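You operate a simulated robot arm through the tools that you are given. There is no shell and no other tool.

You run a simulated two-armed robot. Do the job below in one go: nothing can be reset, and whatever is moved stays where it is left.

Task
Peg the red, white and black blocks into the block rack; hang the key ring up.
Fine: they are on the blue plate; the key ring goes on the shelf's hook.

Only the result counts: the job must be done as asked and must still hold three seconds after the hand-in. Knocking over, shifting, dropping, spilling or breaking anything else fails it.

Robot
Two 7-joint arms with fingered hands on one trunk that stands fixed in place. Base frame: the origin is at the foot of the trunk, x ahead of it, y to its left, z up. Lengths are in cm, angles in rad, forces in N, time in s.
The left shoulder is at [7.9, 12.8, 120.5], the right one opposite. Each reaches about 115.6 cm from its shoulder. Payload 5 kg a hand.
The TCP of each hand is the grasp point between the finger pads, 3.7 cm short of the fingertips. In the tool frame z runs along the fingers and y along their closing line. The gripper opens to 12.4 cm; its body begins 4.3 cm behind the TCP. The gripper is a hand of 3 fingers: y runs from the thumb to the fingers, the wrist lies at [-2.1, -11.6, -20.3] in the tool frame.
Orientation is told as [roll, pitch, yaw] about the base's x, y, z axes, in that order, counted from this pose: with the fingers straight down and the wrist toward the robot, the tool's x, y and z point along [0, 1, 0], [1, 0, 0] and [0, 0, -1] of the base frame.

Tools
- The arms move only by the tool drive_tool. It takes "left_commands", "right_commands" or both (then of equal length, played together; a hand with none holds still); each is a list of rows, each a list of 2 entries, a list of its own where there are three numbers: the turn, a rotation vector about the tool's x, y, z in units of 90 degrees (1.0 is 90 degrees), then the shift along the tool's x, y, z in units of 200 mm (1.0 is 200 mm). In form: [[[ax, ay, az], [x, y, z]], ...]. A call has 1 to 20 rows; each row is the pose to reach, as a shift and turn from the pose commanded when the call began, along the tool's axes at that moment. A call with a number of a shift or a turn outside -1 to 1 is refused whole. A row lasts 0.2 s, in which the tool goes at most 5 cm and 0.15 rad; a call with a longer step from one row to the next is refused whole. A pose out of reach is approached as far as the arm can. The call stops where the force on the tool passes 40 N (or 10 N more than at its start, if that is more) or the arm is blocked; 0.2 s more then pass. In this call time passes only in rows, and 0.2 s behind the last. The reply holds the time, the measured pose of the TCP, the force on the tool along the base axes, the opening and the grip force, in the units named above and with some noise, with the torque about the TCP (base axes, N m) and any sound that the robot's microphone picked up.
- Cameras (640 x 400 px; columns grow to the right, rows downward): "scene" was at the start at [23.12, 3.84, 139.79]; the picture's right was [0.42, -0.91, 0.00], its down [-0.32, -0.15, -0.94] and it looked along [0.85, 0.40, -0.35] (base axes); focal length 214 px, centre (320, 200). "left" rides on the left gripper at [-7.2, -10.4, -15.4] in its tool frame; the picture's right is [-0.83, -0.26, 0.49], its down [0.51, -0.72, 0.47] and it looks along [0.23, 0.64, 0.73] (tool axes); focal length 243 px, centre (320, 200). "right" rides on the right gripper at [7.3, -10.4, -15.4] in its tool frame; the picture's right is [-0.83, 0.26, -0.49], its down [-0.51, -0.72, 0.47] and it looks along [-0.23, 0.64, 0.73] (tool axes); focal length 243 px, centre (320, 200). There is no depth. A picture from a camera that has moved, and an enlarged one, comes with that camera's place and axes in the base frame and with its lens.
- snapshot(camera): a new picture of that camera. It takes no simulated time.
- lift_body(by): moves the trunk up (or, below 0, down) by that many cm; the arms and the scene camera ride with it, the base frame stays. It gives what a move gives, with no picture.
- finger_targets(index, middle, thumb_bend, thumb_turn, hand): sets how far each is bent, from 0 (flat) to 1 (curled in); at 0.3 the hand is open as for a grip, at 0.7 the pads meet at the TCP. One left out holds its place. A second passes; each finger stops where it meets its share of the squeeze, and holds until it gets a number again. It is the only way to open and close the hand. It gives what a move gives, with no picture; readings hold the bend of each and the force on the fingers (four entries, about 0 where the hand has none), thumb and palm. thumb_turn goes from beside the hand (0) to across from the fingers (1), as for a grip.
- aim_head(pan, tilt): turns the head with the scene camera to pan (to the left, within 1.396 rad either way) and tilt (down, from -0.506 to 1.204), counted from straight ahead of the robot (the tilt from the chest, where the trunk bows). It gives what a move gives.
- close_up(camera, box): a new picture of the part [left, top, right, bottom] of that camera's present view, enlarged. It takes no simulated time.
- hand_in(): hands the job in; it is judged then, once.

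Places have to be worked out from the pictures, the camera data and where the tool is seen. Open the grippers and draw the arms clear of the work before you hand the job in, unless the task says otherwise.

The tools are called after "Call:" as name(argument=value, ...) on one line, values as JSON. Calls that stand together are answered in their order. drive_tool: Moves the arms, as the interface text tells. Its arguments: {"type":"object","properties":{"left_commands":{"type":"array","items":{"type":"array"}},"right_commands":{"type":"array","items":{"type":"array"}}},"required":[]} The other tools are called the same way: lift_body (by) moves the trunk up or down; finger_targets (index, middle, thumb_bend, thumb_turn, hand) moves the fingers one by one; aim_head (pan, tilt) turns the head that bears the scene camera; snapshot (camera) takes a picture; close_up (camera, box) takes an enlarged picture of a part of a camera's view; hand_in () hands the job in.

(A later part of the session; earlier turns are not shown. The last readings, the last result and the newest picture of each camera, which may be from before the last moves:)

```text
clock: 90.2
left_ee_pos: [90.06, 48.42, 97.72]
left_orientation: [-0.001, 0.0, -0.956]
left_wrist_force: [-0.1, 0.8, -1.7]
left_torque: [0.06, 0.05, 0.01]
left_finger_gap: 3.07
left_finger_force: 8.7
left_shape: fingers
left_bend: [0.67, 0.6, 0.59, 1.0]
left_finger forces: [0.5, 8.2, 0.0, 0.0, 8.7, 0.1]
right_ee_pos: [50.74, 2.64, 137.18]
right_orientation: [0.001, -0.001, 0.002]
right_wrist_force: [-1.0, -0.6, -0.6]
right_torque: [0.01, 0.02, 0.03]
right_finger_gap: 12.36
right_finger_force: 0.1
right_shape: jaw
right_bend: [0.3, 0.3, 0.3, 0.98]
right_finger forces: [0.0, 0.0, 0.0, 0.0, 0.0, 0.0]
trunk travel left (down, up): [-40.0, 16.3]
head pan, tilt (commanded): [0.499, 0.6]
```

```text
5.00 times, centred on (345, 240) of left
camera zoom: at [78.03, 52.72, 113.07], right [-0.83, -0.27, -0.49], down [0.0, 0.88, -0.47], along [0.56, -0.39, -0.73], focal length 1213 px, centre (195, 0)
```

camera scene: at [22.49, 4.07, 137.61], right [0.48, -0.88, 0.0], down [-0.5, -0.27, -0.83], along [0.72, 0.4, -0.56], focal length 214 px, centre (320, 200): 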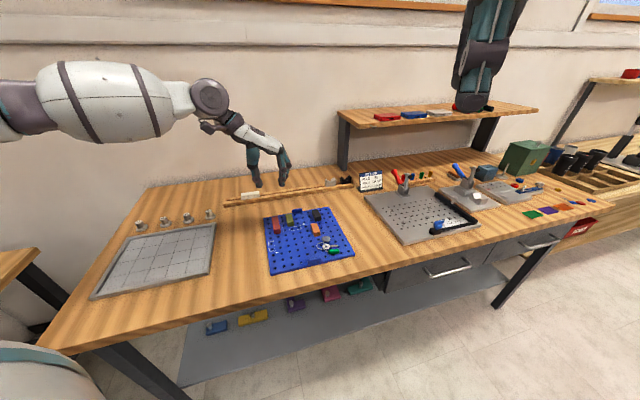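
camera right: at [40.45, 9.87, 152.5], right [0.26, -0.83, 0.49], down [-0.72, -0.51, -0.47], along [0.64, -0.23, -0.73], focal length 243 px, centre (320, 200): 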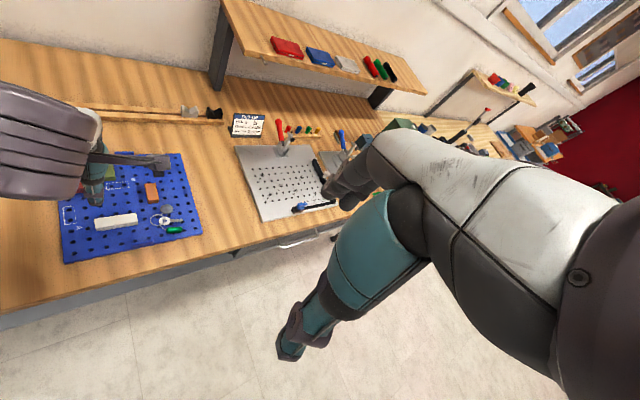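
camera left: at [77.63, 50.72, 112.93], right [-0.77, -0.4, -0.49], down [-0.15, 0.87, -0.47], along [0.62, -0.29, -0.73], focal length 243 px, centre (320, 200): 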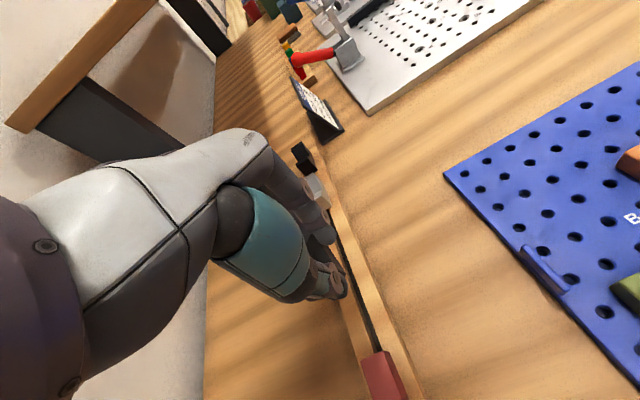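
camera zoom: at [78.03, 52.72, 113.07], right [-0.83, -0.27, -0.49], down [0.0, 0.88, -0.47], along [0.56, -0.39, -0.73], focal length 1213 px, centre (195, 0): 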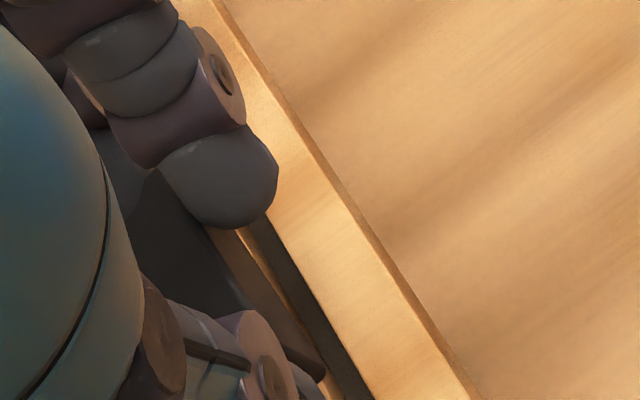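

Now nearly parallel. I lower 3.4 cm to just above the rail, with a tiny yaw back-correction, and re-check.

Call:
drive_tool(left_commands=[[[0, 0, -0.013], [-0.003, 0, 0.06]], [[0, 0, -0.013], [-0.003, 0, 0.12]], [[0, 0, -0.013], [-0.003, 0, 0.17]]])

Call:
close_up(camera="scene", box=[296, 172, 328, 196])

Call:
close_up(camera="left", box=[315, 200, 375, 280])

```text
clock: 91.0
left_ee_pos: [89.92, 48.4, 94.3]
left_orientation: [-0.002, 0.0, -0.936]
left_wrist_force: [0.4, -0.6, -0.6]
left_torque: [0.01, 0.01, -0.02]
left_finger_gap: 3.07
left_finger_force: 9.1
left_shape: fingers
left_bend: [0.67, 0.6, 0.59, 1.0]
left_finger forces: [0.2, 8.9, 0.1, 0.0, 8.6, 0.1]
right_ee_pos: [50.71, 2.86, 137.06]
right_orientation: [0.0, 0.001, 0.002]
right_wrist_force: [0.8, 0.0, 0.7]
right_torque: [-0.01, -0.01, -0.01]
right_finger_gap: 12.36
right_finger_force: 0.0
right_shape: jaw
right_bend: [0.3, 0.3, 0.3, 0.98]
right_finger forces: [0.0, 0.0, 0.0, 0.0, 0.1, 0.0]
trunk travel left (down, up): [-40.0, 16.3]
head pan, tilt (commanded): [0.499, 0.6]
```

```text
16.00 times, centred on (312, 184) of scene
camera zoom: at [22.47, 4.14, 137.61], right [0.48, -0.88, 0.0], down [-0.5, -0.27, -0.82], along [0.72, 0.4, -0.57], focal length 3432 px, centre (448, 456)
```

zoom: 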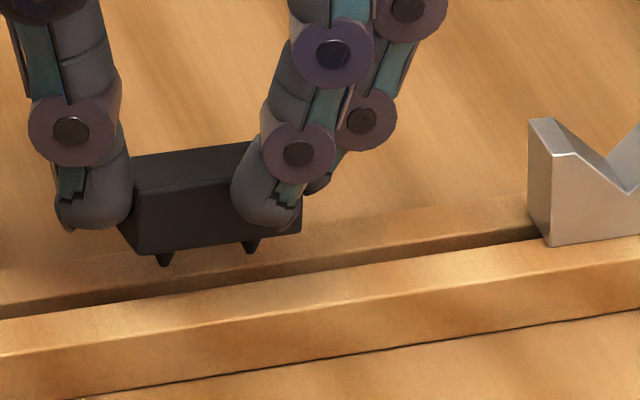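

```text
5.00 times, centred on (345, 240) of left
camera zoom: at [77.8, 52.41, 109.69], right [-0.82, -0.28, -0.49], down [-0.02, 0.88, -0.47], along [0.57, -0.38, -0.73], focal length 1213 px, centre (195, 0)
```

zoom: 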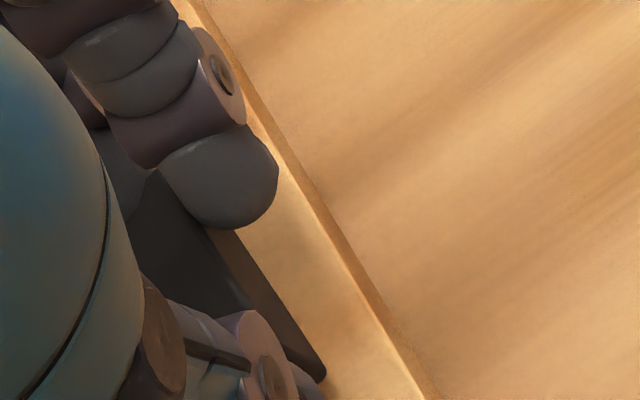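

Pin tips are parallel to the slot and, by both cameras, within ~1 mm. I lower slowly 1.2 cm, watching force.

Call:
drive_tool(left_commands=[[[0, 0, 0], [0, 0, 0.012]], [[0, 0, 0], [0, 0, 0.024]], [[0, 0, 0], [0, 0, 0.036]], [[0, 0, 0], [0, 0, 0.044]], [[0, 0, 0], [0, 0, 0.052]], [[0, 0, 0], [0, 0, 0.06]]])

Call:
close_up(camera="scene", box=[296, 172, 328, 196])

```text
clock: 92.4
left_ee_pos: [90.08, 48.3, 93.14]
left_orientation: [-0.001, 0.0, -0.934]
left_wrist_force: [0.1, -0.2, 3.2]
left_torque: [-0.03, 0.03, -0.07]
left_finger_gap: 3.08
left_finger_force: 8.5
left_shape: fingers
left_bend: [0.67, 0.6, 0.59, 1.0]
left_finger forces: [0.3, 8.8, 0.0, 0.0, 9.1, 0.0]
right_ee_pos: [50.74, 2.56, 137.04]
right_orientation: [-0.001, 0.0, 0.002]
right_wrist_force: [0.5, 0.3, -0.5]
right_torque: [0.01, 0.0, 0.02]
right_finger_gap: 12.37
right_finger_force: 0.1
right_shape: jaw
right_bend: [0.3, 0.3, 0.3, 0.98]
right_finger forces: [0.0, 0.0, 0.1, 0.0, 0.0, 0.0]
trunk travel left (down, up): [-40.0, 16.3]
head pan, tilt (commanded): [0.499, 0.6]
```

```text
16.00 times, centred on (312, 184) of scene
camera zoom: at [22.4, 4.1, 137.63], right [0.48, -0.88, 0.0], down [-0.5, -0.27, -0.83], along [0.72, 0.4, -0.56], focal length 3432 px, centre (448, 456)
```

zoom: 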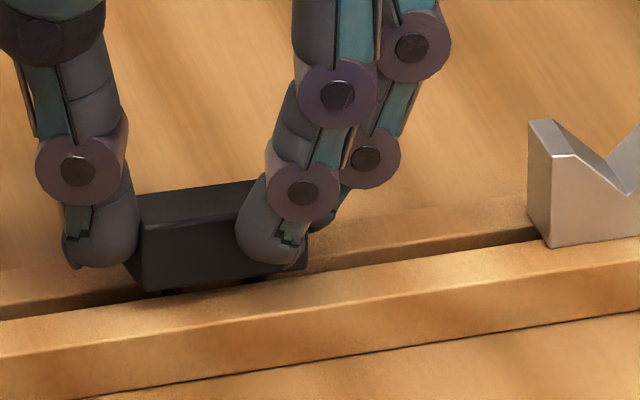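

Light contact (3 N). I zoom tightly on the pins.

Call:
close_up(camera="scene", box=[301, 184, 315, 194])

Call:
close_up(camera="left", box=[315, 200, 375, 280])

```text
16.00 times, centred on (308, 189) of scene
camera zoom: at [22.4, 4.1, 137.63], right [0.48, -0.88, 0.0], down [-0.5, -0.27, -0.83], along [0.72, 0.4, -0.56], focal length 3432 px, centre (512, 376)
```

zoom: 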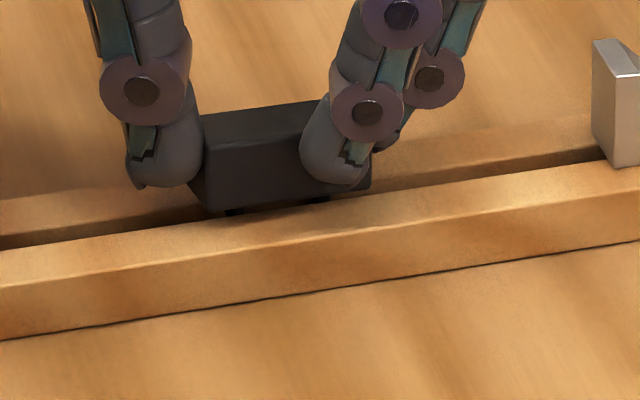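

```text
5.00 times, centred on (345, 240) of left
camera zoom: at [77.92, 52.37, 108.46], right [-0.82, -0.28, -0.49], down [-0.02, 0.88, -0.47], along [0.57, -0.38, -0.73], focal length 1213 px, centre (195, 0)
```

zoom: 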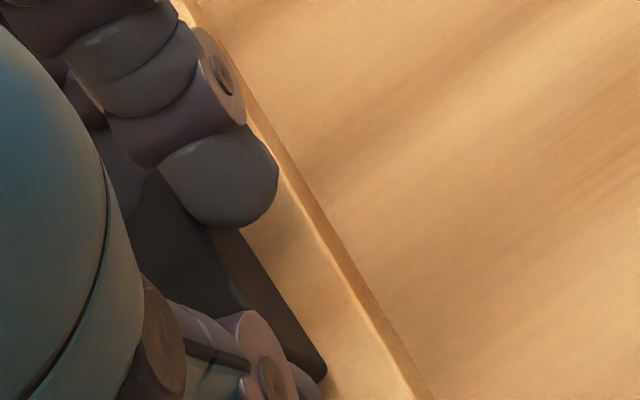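

The pins dip behind the near lip, i.e. into the slot. I continue down 5 mm gently.

Call:
drive_tool(left_commands=[[[0, 0, 0], [0, 0, 0.007]], [[0, 0, 0], [0, 0, 0.014]], [[0, 0, 0], [0, 0, 0.02]], [[0, 0, 0], [0, 0, 0.026]]])

Call:
close_up(camera="scene", box=[296, 178, 322, 197])

```text
clock: 93.4
left_ee_pos: [90.04, 48.23, 92.74]
left_orientation: [0.0, -0.001, -0.932]
left_wrist_force: [-2.4, -2.0, 7.7]
left_torque: [-0.04, -0.09, -0.08]
left_finger_gap: 3.05
left_finger_force: 10.7
left_shape: fingers
left_bend: [0.67, 0.6, 0.59, 1.0]
left_finger forces: [0.8, 9.9, 0.0, 0.0, 10.9, 0.0]
right_ee_pos: [50.54, 2.51, 137.27]
right_orientation: [-0.001, -0.002, 0.002]
right_wrist_force: [0.2, 0.1, -0.2]
right_torque: [0.0, 0.01, -0.03]
right_finger_gap: 12.36
right_finger_force: 0.0
right_shape: jaw
right_bend: [0.3, 0.3, 0.3, 0.98]
right_finger forces: [0.0, 0.0, 0.1, 0.0, 0.0, 0.0]
trunk travel left (down, up): [-40.0, 16.3]
head pan, tilt (commanded): [0.499, 0.6]
```

```text
16.00 times, centred on (309, 188) of scene
camera zoom: at [22.31, 4.05, 137.65], right [0.48, -0.88, 0.0], down [-0.5, -0.27, -0.83], along [0.72, 0.4, -0.56], focal length 3432 px, centre (496, 400)
```

zoom: 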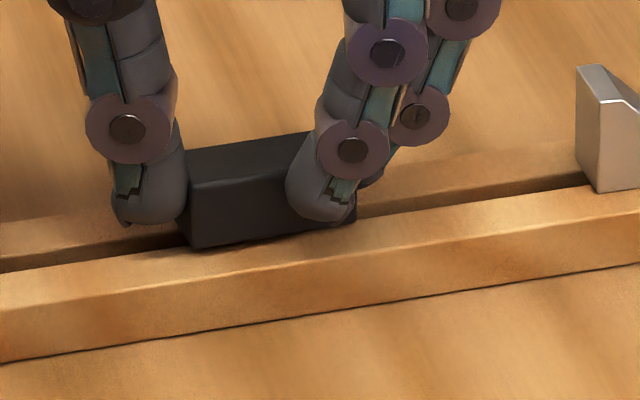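

Force shows pins touching the far wall; about 3–4 mm to go. I shift −0.08 cm and lower 4 mm.

Call:
drive_tool(left_commands=[[[0, 0, 0], [-0.004, 0, 0]], [[0, 0, 0], [-0.004, 0, 0.006]], [[0, 0, 0], [-0.004, 0, 0.012]], [[0, 0, 0], [-0.004, 0, 0.02]]])

Call:
close_up(camera="scene", box=[296, 178, 322, 197])

```text
clock: 94.4
left_ee_pos: [89.84, 48.33, 92.47]
left_orientation: [0.002, -0.002, -0.933]
left_wrist_force: [-1.1, -2.5, 15.3]
left_torque: [-0.06, -0.11, -0.06]
left_finger_gap: 3.05
left_finger_force: 11.6
left_shape: fingers
left_bend: [0.67, 0.6, 0.59, 1.0]
left_finger forces: [1.5, 11.1, 0.0, 0.0, 10.6, 0.0]
right_ee_pos: [50.44, 2.48, 137.23]
right_orientation: [-0.001, -0.002, 0.002]
right_wrist_force: [-0.6, 0.1, -0.7]
right_torque: [0.01, 0.0, 0.0]
right_finger_gap: 12.37
right_finger_force: 0.0
right_shape: jaw
right_bend: [0.3, 0.3, 0.3, 0.98]
right_finger forces: [0.1, 0.0, 0.0, 0.1, 0.0, 0.1]
trunk travel left (down, up): [-40.0, 16.3]
head pan, tilt (commanded): [0.499, 0.6]
```

```text
16.00 times, centred on (309, 188) of scene
camera zoom: at [22.21, 3.98, 137.67], right [0.48, -0.88, 0.0], down [-0.49, -0.27, -0.83], along [0.73, 0.4, -0.56], focal length 3432 px, centre (496, 400)
```

zoom: 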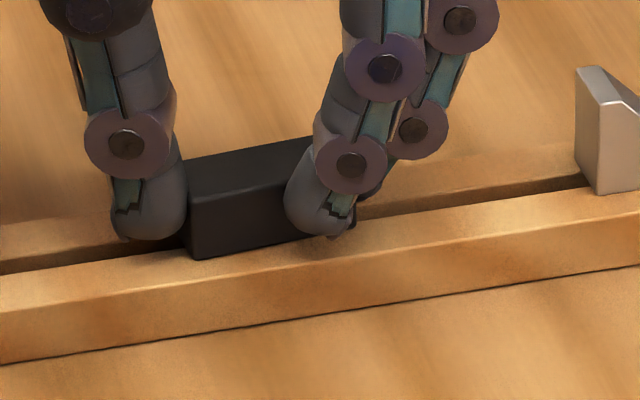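

Black's bottom edge is now 13–14 px below the lip line, same as white: seated. I release.

Call:
finger_targets(hand="left", index=0.5, middle=0.46, thumb_bend=0.48)

Call:
close_up(camera="scene", box=[296, 178, 322, 197])

Call:
close_up(camera="left", box=[290, 180, 390, 300])

```text
clock: 95.4
left_ee_pos: [90.01, 48.32, 92.08]
left_orientation: [-0.001, 0.0, -0.937]
left_wrist_force: [-0.6, 0.3, 1.0]
left_torque: [0.0, -0.03, 0.0]
left_finger_gap: 6.99
left_finger_force: 1.4
left_shape: fingers
left_bend: [0.5, 0.47, 0.48, 1.0]
left_finger forces: [0.0, 1.5, 0.1, 0.1, 0.0, 0.1]
right_ee_pos: [50.69, 2.53, 137.21]
right_orientation: [0.0, 0.0, 0.002]
right_wrist_force: [0.0, -0.3, 0.5]
right_torque: [-0.02, 0.01, 0.01]
right_finger_gap: 12.37
right_finger_force: 0.1
right_shape: jaw
right_bend: [0.3, 0.3, 0.3, 0.98]
right_finger forces: [0.0, 0.0, 0.1, 0.0, 0.0, 0.0]
trunk travel left (down, up): [-40.0, 16.3]
head pan, tilt (commanded): [0.499, 0.6]
```

```text
16.00 times, centred on (309, 188) of scene
camera zoom: at [22.42, 4.11, 137.62], right [0.48, -0.88, 0.0], down [-0.5, -0.27, -0.83], along [0.72, 0.4, -0.56], focal length 3432 px, centre (496, 400)
```

zoom: 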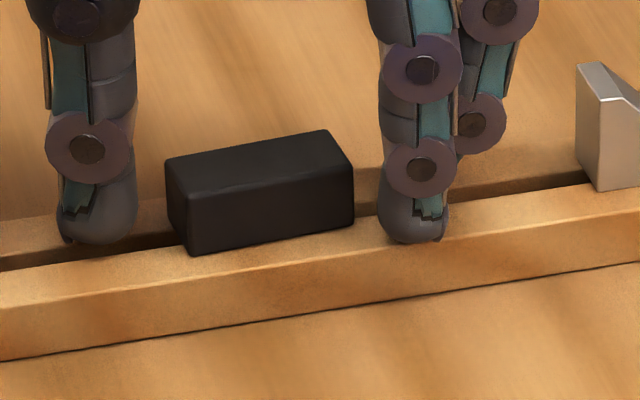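

```text
3.33 times, centred on (340, 240) of left
camera zoom: at [77.87, 52.4, 107.47], right [-0.82, -0.28, -0.49], down [-0.02, 0.88, -0.47], along [0.57, -0.38, -0.73], focal length 809 px, centre (253, 67)
```

zoom: 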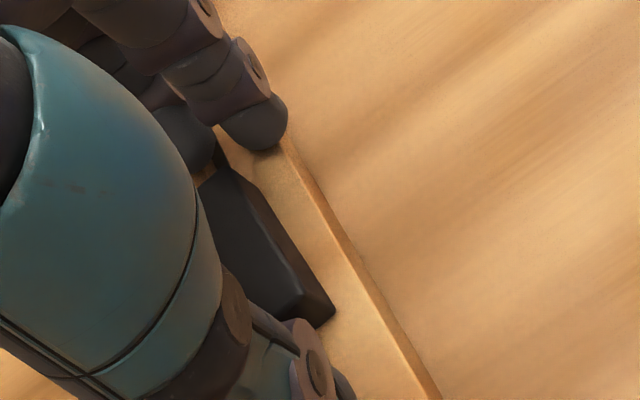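

Black is seated. I raise the hand straight up and check all three blocks.

Call:
drive_tool(left_commands=[[[0, 0, 0], [0, 0, -0.05]], [[0, 0, 0], [0, 0, -0.2]], [[0, 0, 0], [0, 0, -0.4]], [[0, 0, 0], [0, 0, -0.6]], [[0, 0, 0], [0, 0, -0.8]]])

Call:
close_up(camera="scene", box=[296, 178, 322, 197])

Call:
close_up(camera="scene", box=[225, 160, 365, 215])

Call:
close_up(camera="left", box=[290, 180, 450, 340])

```text
clock: 96.6
left_ee_pos: [89.8, 48.15, 107.94]
left_orientation: [-0.002, 0.0, -0.935]
left_wrist_force: [-0.2, -0.4, 0.4]
left_torque: [-0.03, 0.0, -0.03]
left_finger_gap: 7.02
left_finger_force: 0.1
left_shape: fingers
left_bend: [0.5, 0.46, 0.48, 1.0]
left_finger forces: [0.0, 0.0, 0.0, 0.0, 0.0, 0.0]
right_ee_pos: [50.63, 2.59, 137.06]
right_orientation: [-0.001, 0.0, 0.003]
right_wrist_force: [-0.4, 0.0, 0.4]
right_torque: [0.04, 0.0, 0.01]
right_finger_gap: 12.37
right_finger_force: 0.0
right_shape: jaw
right_bend: [0.3, 0.3, 0.3, 0.98]
right_finger forces: [0.1, 0.0, 0.0, 0.0, 0.1, 0.1]
trunk travel left (down, up): [-40.0, 16.3]
head pan, tilt (commanded): [0.499, 0.6]
```

```text
16.00 times, centred on (309, 188) of scene
camera zoom: at [22.34, 4.02, 137.64], right [0.48, -0.88, 0.0], down [-0.5, -0.27, -0.83], along [0.72, 0.4, -0.56], focal length 3432 px, centre (496, 400)
```

zoom: 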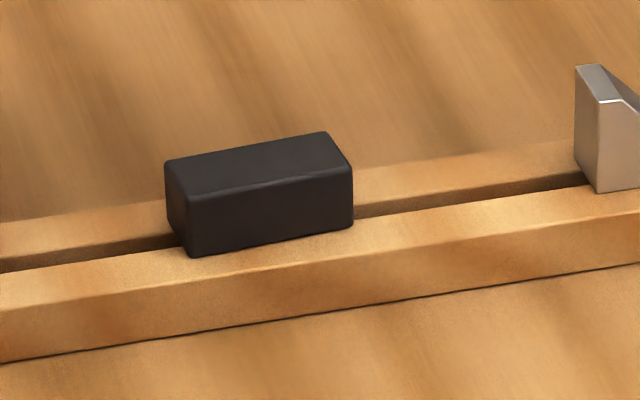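

```text
4.57 times, centred on (295, 188) of scene
camera zoom: at [22.34, 4.02, 137.64], right [0.48, -0.88, 0.0], down [-0.5, -0.27, -0.83], along [0.72, 0.4, -0.56], focal length 980 px, centre (434, 257)
```

zoom: 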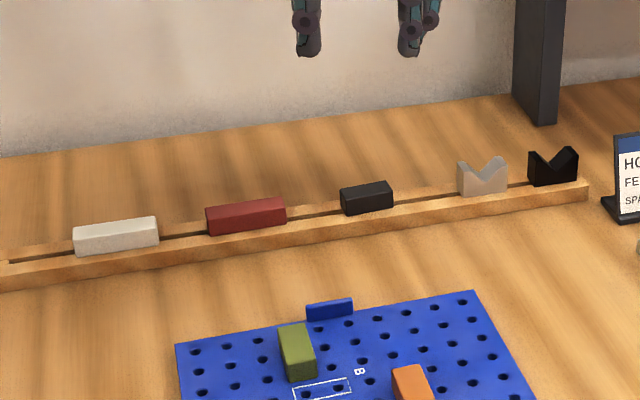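

```text
2.50 times, centred on (370, 260) of left
camera zoom: at [77.61, 52.14, 123.39], right [-0.82, -0.28, -0.49], down [-0.02, 0.88, -0.47], along [0.57, -0.38, -0.73], focal length 606 px, centre (195, 50)
```

zoom: 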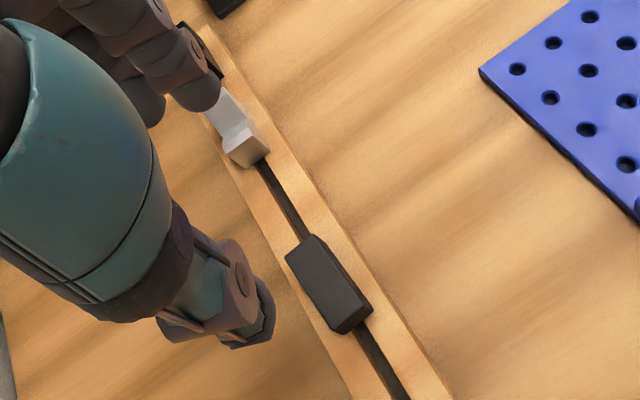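

All three blocks are pegged. Now the key ring: I aim the head at the shelf hook to study it.

Call:
aim_head(pan=0.25, tilt=0.3)

Call:
snapshot(camera="scene")

Call:
close_up(camera="scene", box=[300, 180, 340, 205])

Call:
close_up(camera="right", box=[225, 35, 255, 60])

```text
clock: 97.4
left_ee_pos: [89.96, 48.32, 107.87]
left_orientation: [-0.001, 0.0, -0.934]
left_wrist_force: [-0.2, 1.1, -0.5]
left_torque: [-0.03, 0.04, 0.02]
left_finger_gap: 6.99
left_finger_force: 0.0
left_shape: fingers
left_bend: [0.5, 0.46, 0.48, 1.0]
left_finger forces: [0.0, 0.0, 0.0, 0.0, 0.0, 0.1]
right_ee_pos: [50.77, 2.65, 137.11]
right_orientation: [0.0, 0.001, 0.001]
right_wrist_force: [-0.2, 0.4, 0.8]
right_torque: [0.0, 0.03, -0.01]
right_finger_gap: 12.36
right_finger_force: 0.0
right_shape: jaw
right_bend: [0.3, 0.3, 0.3, 0.98]
right_finger forces: [0.0, 0.0, 0.0, 0.1, 0.0, 0.1]
trunk travel left (down, up): [-40.0, 16.3]
head pan, tilt (commanded): [0.25, 0.3]
```

```text
taken
camera scene: at [23.78, 2.24, 140.35], right [0.25, -0.97, 0.0], down [-0.29, -0.07, -0.95], along [0.93, 0.24, -0.3], focal length 214 px, centre (320, 200)
```

scene: 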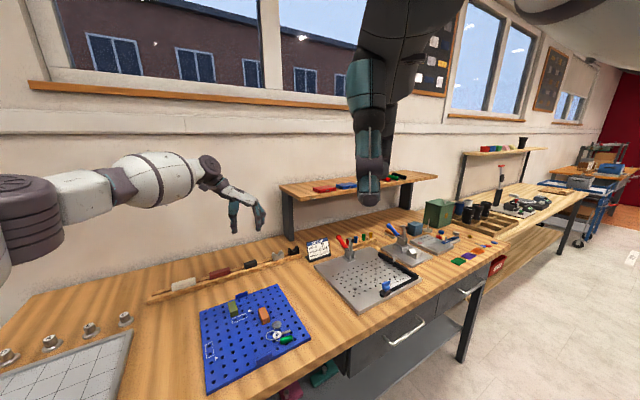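

```text
16.00 times, centred on (320, 192) of scene
camera zoom: at [23.78, 2.24, 140.35], right [0.25, -0.97, 0.0], down [-0.29, -0.07, -0.95], along [0.93, 0.24, -0.3], focal length 3432 px, centre (320, 320)
```

zoom: 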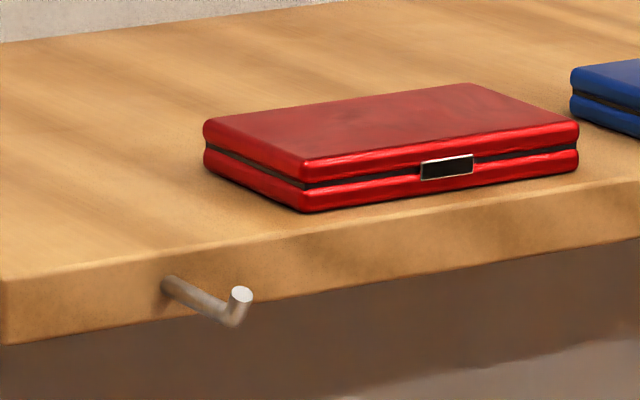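

```text
16.00 times, centred on (240, 48) of right
camera zoom: at [40.47, 9.93, 152.49], right [0.26, -0.83, 0.49], down [-0.72, -0.51, -0.47], along [0.64, -0.23, -0.73], focal length 3882 px, centre (1600, 2640)
```

zoom: 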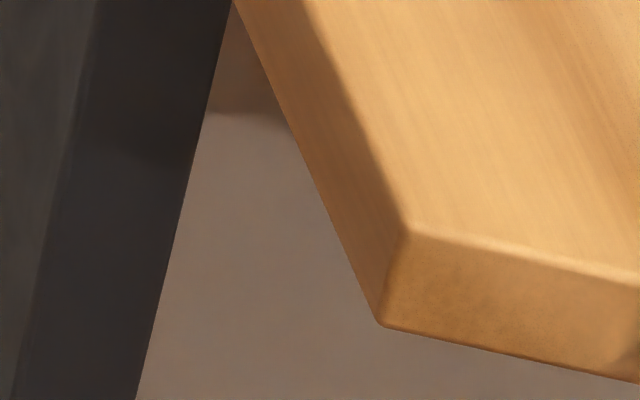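

The hook is an L-shaped rod sticking out of the shelf's front edge (~2.7 cm) with an upturned tip. The right arm suits this job best, so first I park the left arm back up at its start area.

Call:
drive_tool(left_commands=[[[0, 0, -0.0425], [0, 0, -0.12]], [[0, 0, -0.085], [-0.1, -0.1, -0.24]], [[0, 0, -0.1275], [-0.22, -0.21, -0.36]], [[0, 0, -0.17], [-0.34, -0.325, -0.48]], [[0, 0, -0.2125], [-0.465, -0.44, -0.61]], [[0, 0, -0.255], [-0.59, -0.56, -0.73]], [[0, 0, -0.2975], [-0.715, -0.675, -0.85]]])

Call:
drive_tool(left_commands=[[[0, 0, -0.06], [-0.067, -0.184, 0]], [[0, 0, -0.12], [-0.134, -0.368, 0]], [[0, 0, -0.18], [-0.2, -0.552, 0]], [[0, 0, -0.24], [-0.268, -0.736, 0]], [[0, 0, -0.2975], [-0.335, -0.92, 0]]])

Call:
aim_head(pan=0.3, tilt=0.6)

Call:
snapshot(camera="scene")

Call:
snapshot(camera="left")

```text
clock: 99.0
left_ee_pos: [70.69, 50.76, 125.34]
left_orientation: [0.001, 0.001, -0.466]
left_wrist_force: [-0.3, 0.2, 0.3]
left_torque: [-0.03, -0.03, 0.01]
left_finger_gap: 7.02
left_finger_force: 0.0
left_shape: fingers
left_bend: [0.5, 0.46, 0.48, 1.0]
left_finger forces: [0.1, 0.0, 0.0, 0.0, 0.0, 0.1]
right_ee_pos: [50.53, 2.66, 137.22]
right_orientation: [-0.001, 0.0, 0.002]
right_wrist_force: [-0.7, 0.3, 0.5]
right_torque: [0.0, -0.05, -0.03]
right_finger_gap: 12.37
right_finger_force: 0.1
right_shape: jaw
right_bend: [0.3, 0.3, 0.3, 0.98]
right_finger forces: [0.1, 0.1, 0.1, 0.0, 0.0, 0.0]
trunk travel left (down, up): [-40.0, 16.3]
head pan, tilt (commanded): [0.25, 0.3]
```

```text
clock: 100.2
left_ee_pos: [51.1, 53.19, 125.0]
left_orientation: [-0.002, 0.001, 0.002]
left_wrist_force: [0.2, -0.4, -0.5]
left_torque: [-0.03, -0.05, -0.04]
left_finger_gap: 7.04
left_finger_force: 0.0
left_shape: fingers
left_bend: [0.5, 0.46, 0.48, 1.0]
left_finger forces: [0.0, 0.0, 0.0, 0.0, 0.0, 0.0]
right_ee_pos: [50.7, 2.62, 137.2]
right_orientation: [0.0, -0.001, 0.002]
right_wrist_force: [0.0, -0.3, -0.2]
right_torque: [-0.03, 0.0, 0.01]
right_finger_gap: 12.34
right_finger_force: 0.1
right_shape: jaw
right_bend: [0.3, 0.3, 0.3, 0.98]
right_finger forces: [0.0, 0.0, 0.0, 0.0, 0.0, 0.0]
trunk travel left (down, up): [-40.0, 16.3]
head pan, tilt (commanded): [0.25, 0.3]
```

```text
clock: 101.0
left_ee_pos: [51.21, 53.18, 125.03]
left_orientation: [-0.002, 0.001, 0.0]
left_wrist_force: [-0.1, -0.3, -0.3]
left_torque: [0.0, -0.02, -0.02]
left_finger_gap: 7.02
left_finger_force: 0.0
left_shape: fingers
left_bend: [0.5, 0.46, 0.48, 1.0]
left_finger forces: [0.1, 0.1, 0.0, 0.0, 0.0, 0.0]
right_ee_pos: [50.77, 2.67, 137.0]
right_orientation: [0.0, 0.001, 0.003]
right_wrist_force: [0.2, -0.3, 0.4]
right_torque: [0.0, -0.01, 0.0]
right_finger_gap: 12.38
right_finger_force: 0.1
right_shape: jaw
right_bend: [0.3, 0.3, 0.3, 0.98]
right_finger forces: [0.0, 0.1, 0.0, 0.0, 0.0, 0.1]
trunk travel left (down, up): [-40.0, 16.3]
head pan, tilt (commanded): [0.3, 0.6]
```

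```text
taken
camera scene: at [23.16, 2.5, 137.62], right [0.3, -0.96, 0.0], down [-0.54, -0.17, -0.83], along [0.79, 0.24, -0.56], focal length 214 px, centre (320, 200)
```

scene: 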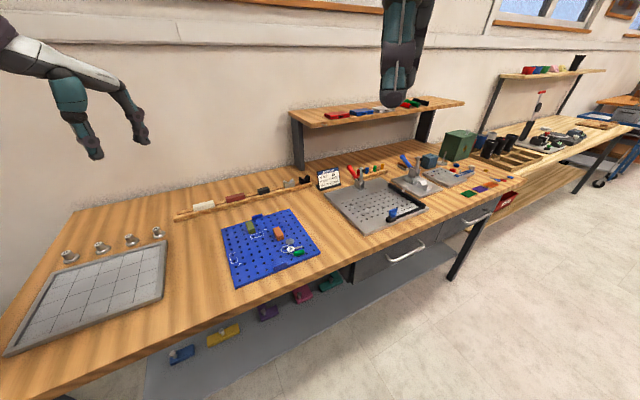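

```text
taken
camera left: at [40.7, 45.89, 140.41], right [-0.26, -0.83, -0.49], down [-0.72, 0.51, -0.47], along [0.64, 0.23, -0.73], focal length 243 px, centre (320, 200)
```

left: 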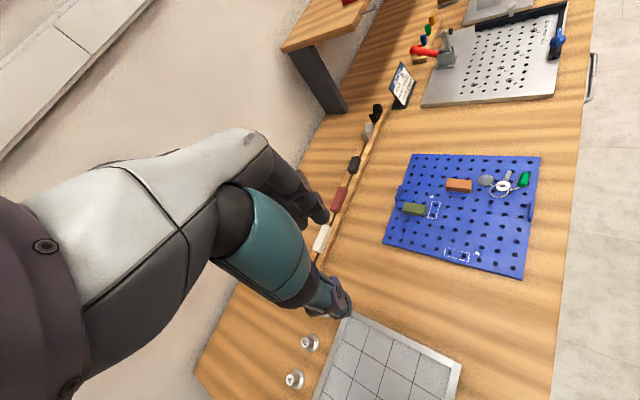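

Everything else is undisturbed. I bring the right hand over the key ring's green fob (≈(63.8,21.9)) with yaw ≈0.59 to inspect it up close.

Call:
drive_tool(right_commands=[[[0, 0, -0.0537], [0.0857, 0.057, 0.13]], [[0, 0, -0.1074], [0.171, 0.114, 0.26]], [[0, 0, -0.161], [0.257, 0.171, 0.39]], [[0, 0, -0.215], [0.343, 0.229, 0.52]], [[0, 0, -0.268], [0.429, 0.286, 0.65]], [[0, 0, -0.322], [0.514, 0.343, 0.78]], [[0, 0, -0.3756], [0.6, 0.4, 0.91]]])

Call:
drive_tool(right_commands=[[[0, 0, 0], [0.04, 0.09, 0.16]], [[0, 0, 0], [0.08, 0.18, 0.32]], [[0, 0, 0], [0.12, 0.27, 0.48]], [[0, 0, 0], [0.166, 0.367, 0.645]]])

Call:
snapshot(camera="right")

Call:
snapshot(camera="scene")

```text
clock: 102.6
left_ee_pos: [51.28, 53.21, 124.83]
left_orientation: [0.0, 0.003, 0.0]
left_wrist_force: [0.3, 0.0, 0.5]
left_torque: [-0.02, 0.03, -0.01]
left_finger_gap: 7.04
left_finger_force: 0.0
left_shape: fingers
left_bend: [0.5, 0.46, 0.48, 1.0]
left_finger forces: [0.0, 0.0, 0.1, 0.1, 0.0, 0.1]
right_ee_pos: [59.0, 14.92, 118.66]
right_orientation: [-0.001, 0.002, 0.591]
right_wrist_force: [0.3, 0.0, -0.3]
right_torque: [0.01, 0.03, 0.03]
right_finger_gap: 12.36
right_finger_force: 0.1
right_shape: jaw
right_bend: [0.3, 0.3, 0.3, 0.98]
right_finger forces: [0.0, 0.0, 0.0, 0.1, 0.0, 0.0]
trunk travel left (down, up): [-40.0, 16.3]
head pan, tilt (commanded): [0.3, 0.6]
```

```text
clock: 103.6
left_ee_pos: [51.38, 53.3, 124.9]
left_orientation: [-0.002, 0.004, 0.0]
left_wrist_force: [-0.1, 0.1, 0.1]
left_torque: [-0.03, 0.03, 0.0]
left_finger_gap: 7.04
left_finger_force: 0.0
left_shape: fingers
left_bend: [0.5, 0.46, 0.48, 1.0]
left_finger forces: [0.0, 0.0, 0.0, 0.0, 0.0, 0.0]
right_ee_pos: [63.18, 22.05, 105.8]
right_orientation: [0.0, 0.002, 0.592]
right_wrist_force: [0.9, 0.2, -0.2]
right_torque: [-0.01, -0.02, 0.02]
right_finger_gap: 12.36
right_finger_force: 0.1
right_shape: jaw
right_bend: [0.3, 0.3, 0.3, 0.98]
right_finger forces: [0.1, 0.1, 0.1, 0.0, 0.0, 0.0]
trunk travel left (down, up): [-40.0, 16.3]
head pan, tilt (commanded): [0.3, 0.6]
```

```text
taken
camera right: at [50.59, 22.15, 121.13], right [0.68, -0.54, 0.49], down [-0.32, -0.82, -0.47], along [0.66, 0.16, -0.73], focal length 243 px, centre (320, 200)
```

right: 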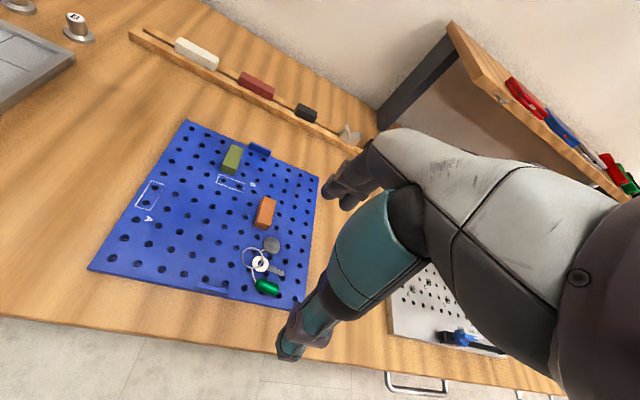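

```text
taken
camera scene: at [23.32, 2.61, 137.58], right [0.3, -0.96, 0.0], down [-0.54, -0.17, -0.82], along [0.79, 0.24, -0.57], focal length 214 px, centre (320, 200)
```

scene: 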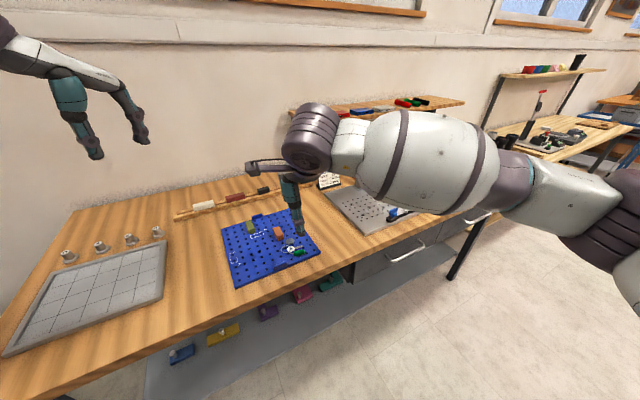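

The right camera sees the key ring and plate clearly. I zoom in to measure the fob and ring.

Call:
close_up(camera="right", box=[225, 225, 315, 305])

Call:
close_up(camera="right", box=[235, 230, 295, 300])

Call:
close_up(camera="right", box=[490, 80, 530, 110])

Call:
close_up(camera="scene", box=[280, 225, 325, 260])

```text
5.00 times, centred on (270, 265) of right
camera zoom: at [50.59, 22.15, 121.13], right [0.68, -0.54, 0.49], down [-0.32, -0.82, -0.47], along [0.66, 0.16, -0.73], focal length 1213 px, centre (570, -125)
```

zoom: 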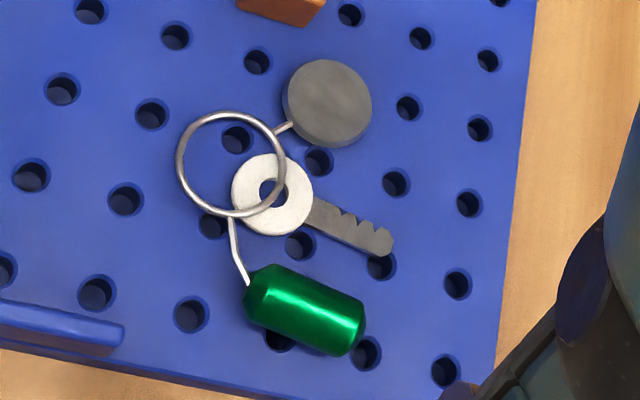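

```text
5.71 times, centred on (265, 265) of right
camera zoom: at [50.59, 22.15, 121.13], right [0.68, -0.54, 0.49], down [-0.32, -0.82, -0.47], along [0.66, 0.16, -0.73], focal length 1386 px, centre (634, -171)
```

zoom: 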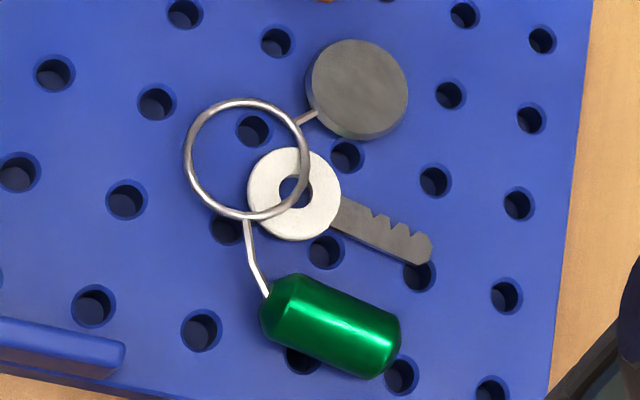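

```text
13.33 times, centred on (510, 95) of right
camera zoom: at [50.59, 22.15, 121.13], right [0.68, -0.54, 0.49], down [-0.32, -0.82, -0.47], along [0.66, 0.16, -0.73], focal length 3235 px, centre (-2213, 1600)
```

zoom: 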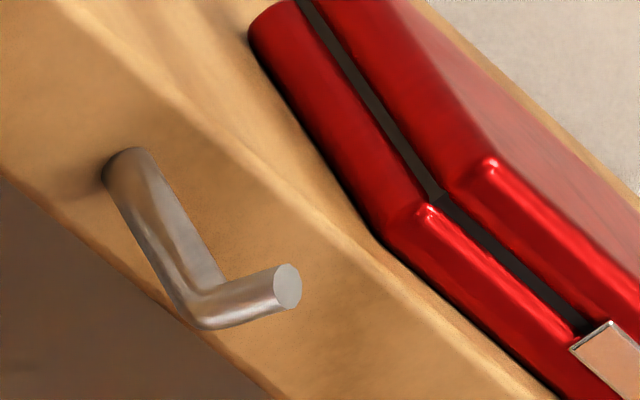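

```text
11.43 times, centred on (302, 242) of scene
camera zoom: at [23.32, 2.61, 137.58], right [0.3, -0.96, 0.0], down [-0.54, -0.17, -0.82], along [0.79, 0.24, -0.57], focal length 2451 px, centre (520, -286)
```

zoom: 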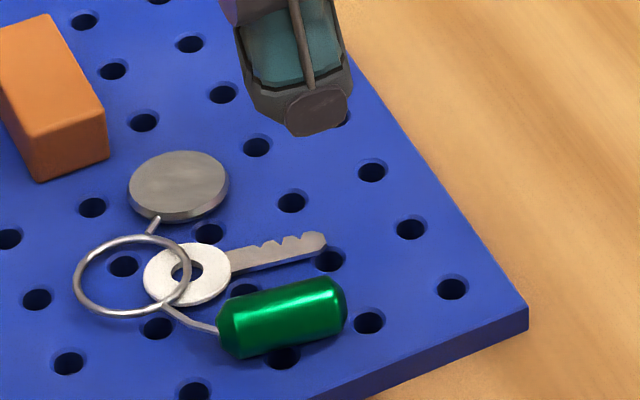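

Fob axis is along tool x (already aligned), centre at tool (−0.26, 0.21); ring centre is offset (3.44, 2.88) cm from it. I pre-shape the right hand narrowly, centre it on the fob and descend to z≈96.

Call:
finger_targets(hand="right", index=0.61, middle=0.57, thumb_bend=0.6, thumb_turn=1.0)

Call:
drive_tool(right_commands=[[[0, 0, 0], [-0.013, 0.01, 0.16]], [[0, 0, 0], [-0.013, 0.01, 0.32]], [[0, 0, 0], [-0.013, 0.01, 0.485]]])

Call:
close_up(camera="right", box=[230, 200, 370, 310])

Call:
close_up(camera="scene", box=[270, 215, 330, 265])

Call:
close_up(camera="left", box=[460, 140, 560, 220])

```text
clock: 104.6
left_ee_pos: [51.22, 53.2, 124.92]
left_orientation: [-0.002, 0.002, 0.001]
left_wrist_force: [0.4, -0.5, 0.1]
left_torque: [-0.01, -0.03, 0.03]
left_finger_gap: 7.01
left_finger_force: 0.0
left_shape: fingers
left_bend: [0.5, 0.46, 0.48, 1.0]
left_finger forces: [0.1, 0.0, 0.1, 0.0, 0.1, 0.1]
right_ee_pos: [62.98, 21.88, 105.92]
right_orientation: [-0.001, -0.001, 0.591]
right_wrist_force: [-0.8, 0.0, 0.4]
right_torque: [-0.02, 0.01, 0.0]
right_finger_gap: 3.59
right_finger_force: 0.2
right_shape: fingers
right_bend: [0.61, 0.56, 0.6, 1.0]
right_finger forces: [0.1, 0.1, 0.0, 0.1, 0.0, 0.0]
trunk travel left (down, up): [-40.0, 16.3]
head pan, tilt (commanded): [0.3, 0.6]
```

```text
clock: 105.4
left_ee_pos: [51.29, 53.27, 125.04]
left_orientation: [-0.003, 0.003, 0.001]
left_wrist_force: [0.6, 0.7, -0.5]
left_torque: [0.02, 0.02, 0.02]
left_finger_gap: 7.04
left_finger_force: 0.0
left_shape: fingers
left_bend: [0.5, 0.46, 0.48, 1.0]
left_finger forces: [0.0, 0.1, 0.0, 0.0, 0.0, 0.1]
right_ee_pos: [63.26, 21.63, 96.11]
right_orientation: [-0.001, 0.001, 0.593]
right_wrist_force: [1.4, -0.3, -0.5]
right_torque: [-0.03, -0.01, 0.03]
right_finger_gap: 3.57
right_finger_force: 0.0
right_shape: fingers
right_bend: [0.61, 0.56, 0.6, 1.0]
right_finger forces: [0.0, 0.1, 0.0, 0.1, 0.0, 0.1]
trunk travel left (down, up): [-40.0, 16.3]
head pan, tilt (commanded): [0.3, 0.6]
```

```text
3.64 times, centred on (300, 255) of right
camera zoom: at [50.76, 21.76, 111.58], right [0.68, -0.54, 0.49], down [-0.32, -0.82, -0.47], along [0.66, 0.16, -0.73], focal length 882 px, centre (393, 0)
```

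zoom: 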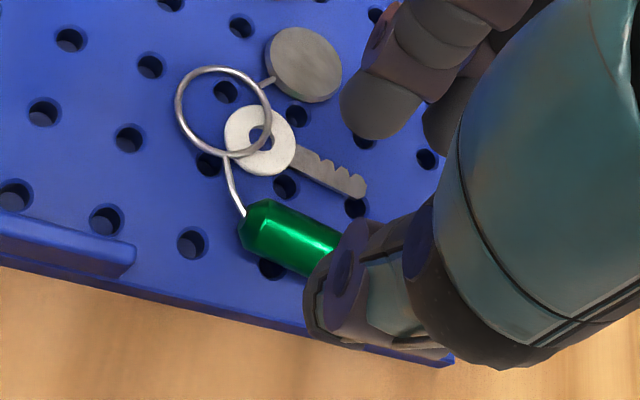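

```text
8.00 times, centred on (300, 240) of scene
camera zoom: at [23.2, 2.5, 137.6], right [0.3, -0.96, 0.0], down [-0.54, -0.17, -0.82], along [0.79, 0.24, -0.57], focal length 1716 px, centre (480, -120)
```

zoom: 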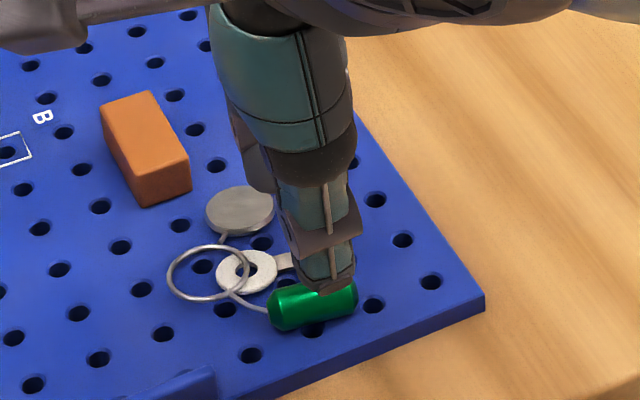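

```text
5.00 times, centred on (510, 180) of left
camera zoom: at [40.73, 45.89, 140.4], right [-0.26, -0.83, -0.49], down [-0.72, 0.51, -0.47], along [0.64, 0.23, -0.73], focal length 1213 px, centre (-630, 300)
```

zoom: 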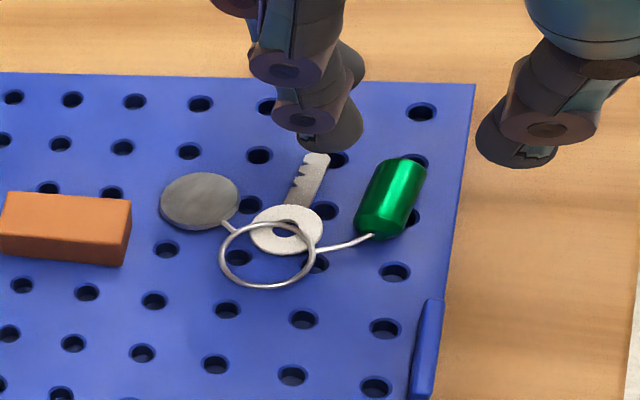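

Fob axis is at tool y≈+0.2, centred in x. I shift +0.2 cm and descend to z≈92.5, then check from the left camera.

Call:
drive_tool(right_commands=[[[0, 0, 0], [0, 0.01, 0.06]], [[0, 0, 0], [0, 0.01, 0.12]], [[0, 0, 0], [0, 0.01, 0.18]]])

Call:
close_up(camera="left", box=[470, 130, 560, 210])

Call:
close_up(camera="right", box=[230, 180, 370, 290])

```text
clock: 106.2
left_ee_pos: [51.07, 53.26, 125.16]
left_orientation: [-0.002, 0.002, -0.001]
left_wrist_force: [-0.4, 0.1, 0.1]
left_torque: [-0.03, 0.01, -0.02]
left_finger_gap: 7.03
left_finger_force: 0.1
left_shape: fingers
left_bend: [0.5, 0.46, 0.48, 1.0]
left_finger forces: [0.0, 0.0, 0.0, 0.0, 0.1, 0.0]
right_ee_pos: [63.21, 21.57, 92.57]
right_orientation: [-0.001, 0.002, 0.59]
right_wrist_force: [-0.3, 0.5, 0.4]
right_torque: [-0.01, 0.0, 0.01]
right_finger_gap: 3.58
right_finger_force: 0.0
right_shape: fingers
right_bend: [0.61, 0.56, 0.6, 1.0]
right_finger forces: [0.0, 0.0, 0.0, 0.0, 0.0, 0.0]
trunk travel left (down, up): [-40.0, 16.3]
head pan, tilt (commanded): [0.3, 0.6]
```

```text
5.00 times, centred on (515, 170) of left
camera zoom: at [40.66, 45.89, 140.42], right [-0.26, -0.83, -0.49], down [-0.72, 0.51, -0.47], along [0.64, 0.23, -0.73], focal length 1213 px, centre (-655, 350)
```

zoom: 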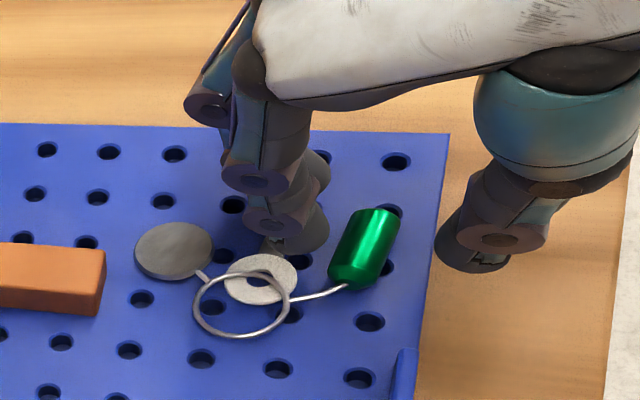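

```text
3.64 times, centred on (300, 235) of right
camera zoom: at [50.73, 21.71, 107.93], right [0.68, -0.54, 0.49], down [-0.32, -0.82, -0.47], along [0.66, 0.16, -0.73], focal length 882 px, centre (393, 73)
```

zoom: 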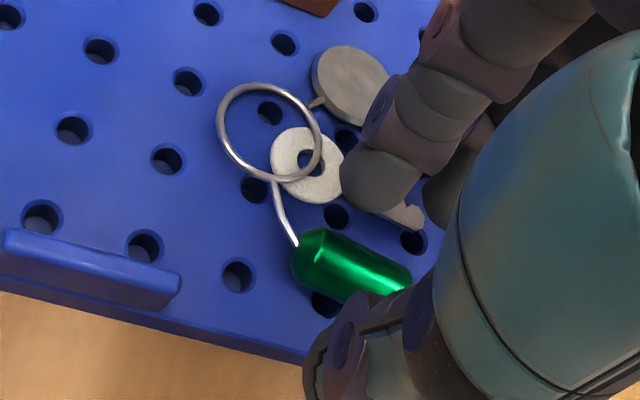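

Fingers straddle the fob, with the index above the key blade. I lower another 8 mm, watching for contact with the key.

Call:
drive_tool(right_commands=[[[0, 0, 0], [0, 0, 0.015]], [[0, 0, 0], [0, 0, 0.03]], [[0, 0, 0], [0, 0, 0.042]]])

Call:
close_up(camera="left", box=[470, 130, 560, 210])

Call:
close_up(camera="right", box=[230, 180, 370, 290])

```text
clock: 107.0
left_ee_pos: [51.11, 53.24, 124.98]
left_orientation: [-0.002, 0.003, 0.0]
left_wrist_force: [-0.2, -0.3, -0.2]
left_torque: [0.04, 0.0, -0.04]
left_finger_gap: 7.03
left_finger_force: 0.0
left_shape: fingers
left_bend: [0.5, 0.46, 0.48, 1.0]
left_finger forces: [0.0, 0.0, 0.1, 0.0, 0.1, 0.0]
right_ee_pos: [63.45, 21.43, 91.84]
right_orientation: [0.0, -0.001, 0.593]
right_wrist_force: [-0.2, -0.3, 0.3]
right_torque: [-0.01, 0.03, 0.01]
right_finger_gap: 3.55
right_finger_force: 0.1
right_shape: fingers
right_bend: [0.61, 0.56, 0.6, 1.0]
right_finger forces: [0.0, 0.0, 0.0, 0.0, 0.0, 0.0]
trunk travel left (down, up): [-40.0, 16.3]
head pan, tilt (commanded): [0.3, 0.6]
```

```text
5.00 times, centred on (515, 170) of left
camera zoom: at [40.66, 45.89, 140.41], right [-0.26, -0.83, -0.49], down [-0.72, 0.51, -0.47], along [0.64, 0.23, -0.73], focal length 1213 px, centre (-655, 350)
```

zoom: 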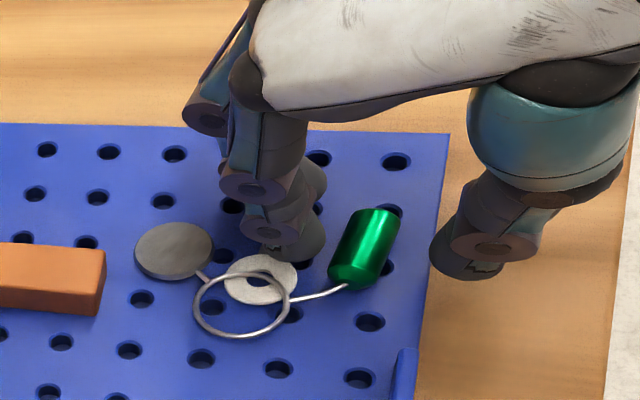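

```text
3.64 times, centred on (300, 235) of right
camera zoom: at [50.86, 21.67, 107.16], right [0.68, -0.54, 0.49], down [-0.32, -0.82, -0.47], along [0.66, 0.16, -0.73], focal length 882 px, centre (393, 73)
```

zoom: 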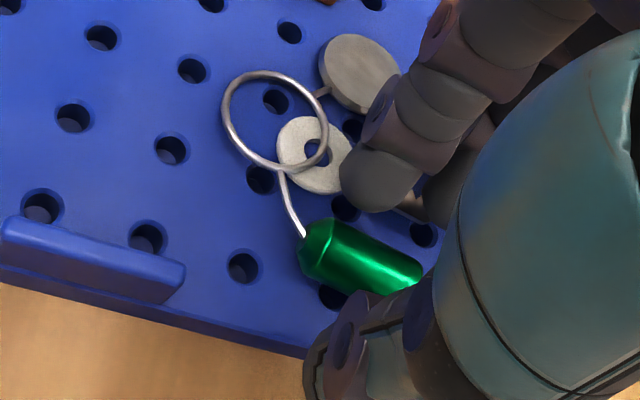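

Centred and no contact yet. I go down 3 mm more, then close.

Call:
drive_tool(right_commands=[[[0, 0, 0], [0, 0.003, 0.008]], [[0, 0, 0], [0, 0.003, 0.016]]])

Call:
finger_targets(hand="right", index=0.74, middle=0.72, thumb_bend=0.74)

Call:
close_up(camera="left", box=[470, 130, 560, 210])

Call:
close_up(camera="right", box=[230, 180, 370, 290])

```text
clock: 107.6
left_ee_pos: [51.12, 53.15, 124.99]
left_orientation: [-0.001, -0.001, 0.0]
left_wrist_force: [0.5, 0.6, -0.1]
left_torque: [0.02, 0.03, 0.01]
left_finger_gap: 7.04
left_finger_force: 0.0
left_shape: fingers
left_bend: [0.5, 0.46, 0.48, 1.0]
left_finger forces: [0.0, 0.0, 0.0, 0.1, 0.0, 0.0]
right_ee_pos: [63.49, 21.57, 91.53]
right_orientation: [0.0, -0.002, 0.592]
right_wrist_force: [1.6, -0.5, 4.9]
right_torque: [0.03, -0.2, -0.01]
right_finger_gap: 3.55
right_finger_force: 2.8
right_shape: fingers
right_bend: [0.61, 0.56, 0.6, 1.0]
right_finger forces: [0.0, 5.1, 0.1, 0.1, 0.1, 0.0]
trunk travel left (down, up): [-40.0, 16.3]
head pan, tilt (commanded): [0.3, 0.6]
```

```text
clock: 108.6
left_ee_pos: [51.19, 53.14, 125.07]
left_orientation: [-0.001, 0.002, 0.0]
left_wrist_force: [-0.2, 0.7, -0.7]
left_torque: [-0.02, -0.02, 0.03]
left_finger_gap: 7.05
left_finger_force: 0.0
left_shape: fingers
left_bend: [0.5, 0.46, 0.48, 1.0]
left_finger forces: [0.1, 0.1, 0.1, 0.0, 0.1, 0.0]
right_ee_pos: [63.54, 21.52, 91.53]
right_orientation: [0.0, 0.0, 0.59]
right_wrist_force: [1.8, 0.0, 2.2]
right_torque: [0.01, -0.03, 0.0]
right_finger_gap: 0.69
right_finger_force: 9.8
right_shape: fingers
right_bend: [0.73, 0.71, 0.69, 1.0]
right_finger forces: [6.1, 4.4, 0.1, 0.1, 9.0, 0.0]
trunk travel left (down, up): [-40.0, 16.3]
head pan, tilt (commanded): [0.3, 0.6]
```

```text
5.00 times, centred on (515, 170) of left
camera zoom: at [40.65, 45.89, 140.42], right [-0.26, -0.83, -0.49], down [-0.72, 0.51, -0.47], along [0.64, 0.23, -0.73], focal length 1213 px, centre (-655, 350)
```

zoom: 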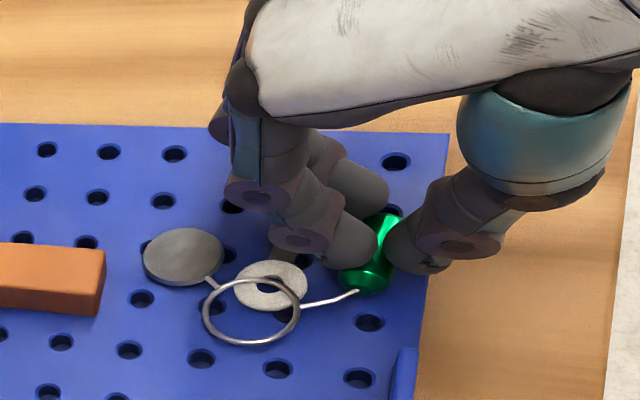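

```text
3.64 times, centred on (300, 235) of right
camera zoom: at [50.89, 21.76, 106.89], right [0.68, -0.54, 0.49], down [-0.32, -0.82, -0.47], along [0.66, 0.16, -0.73], focal length 882 px, centre (393, 73)
```

zoom: 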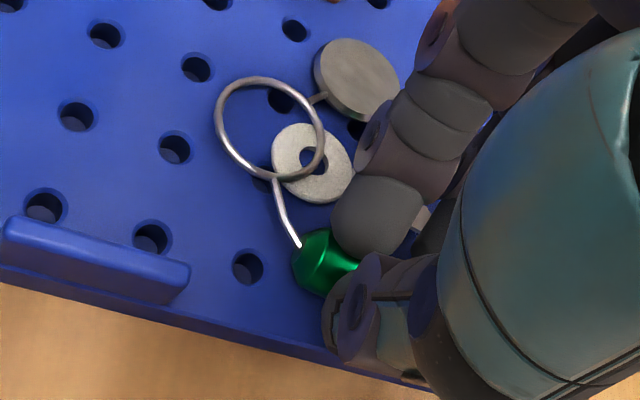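

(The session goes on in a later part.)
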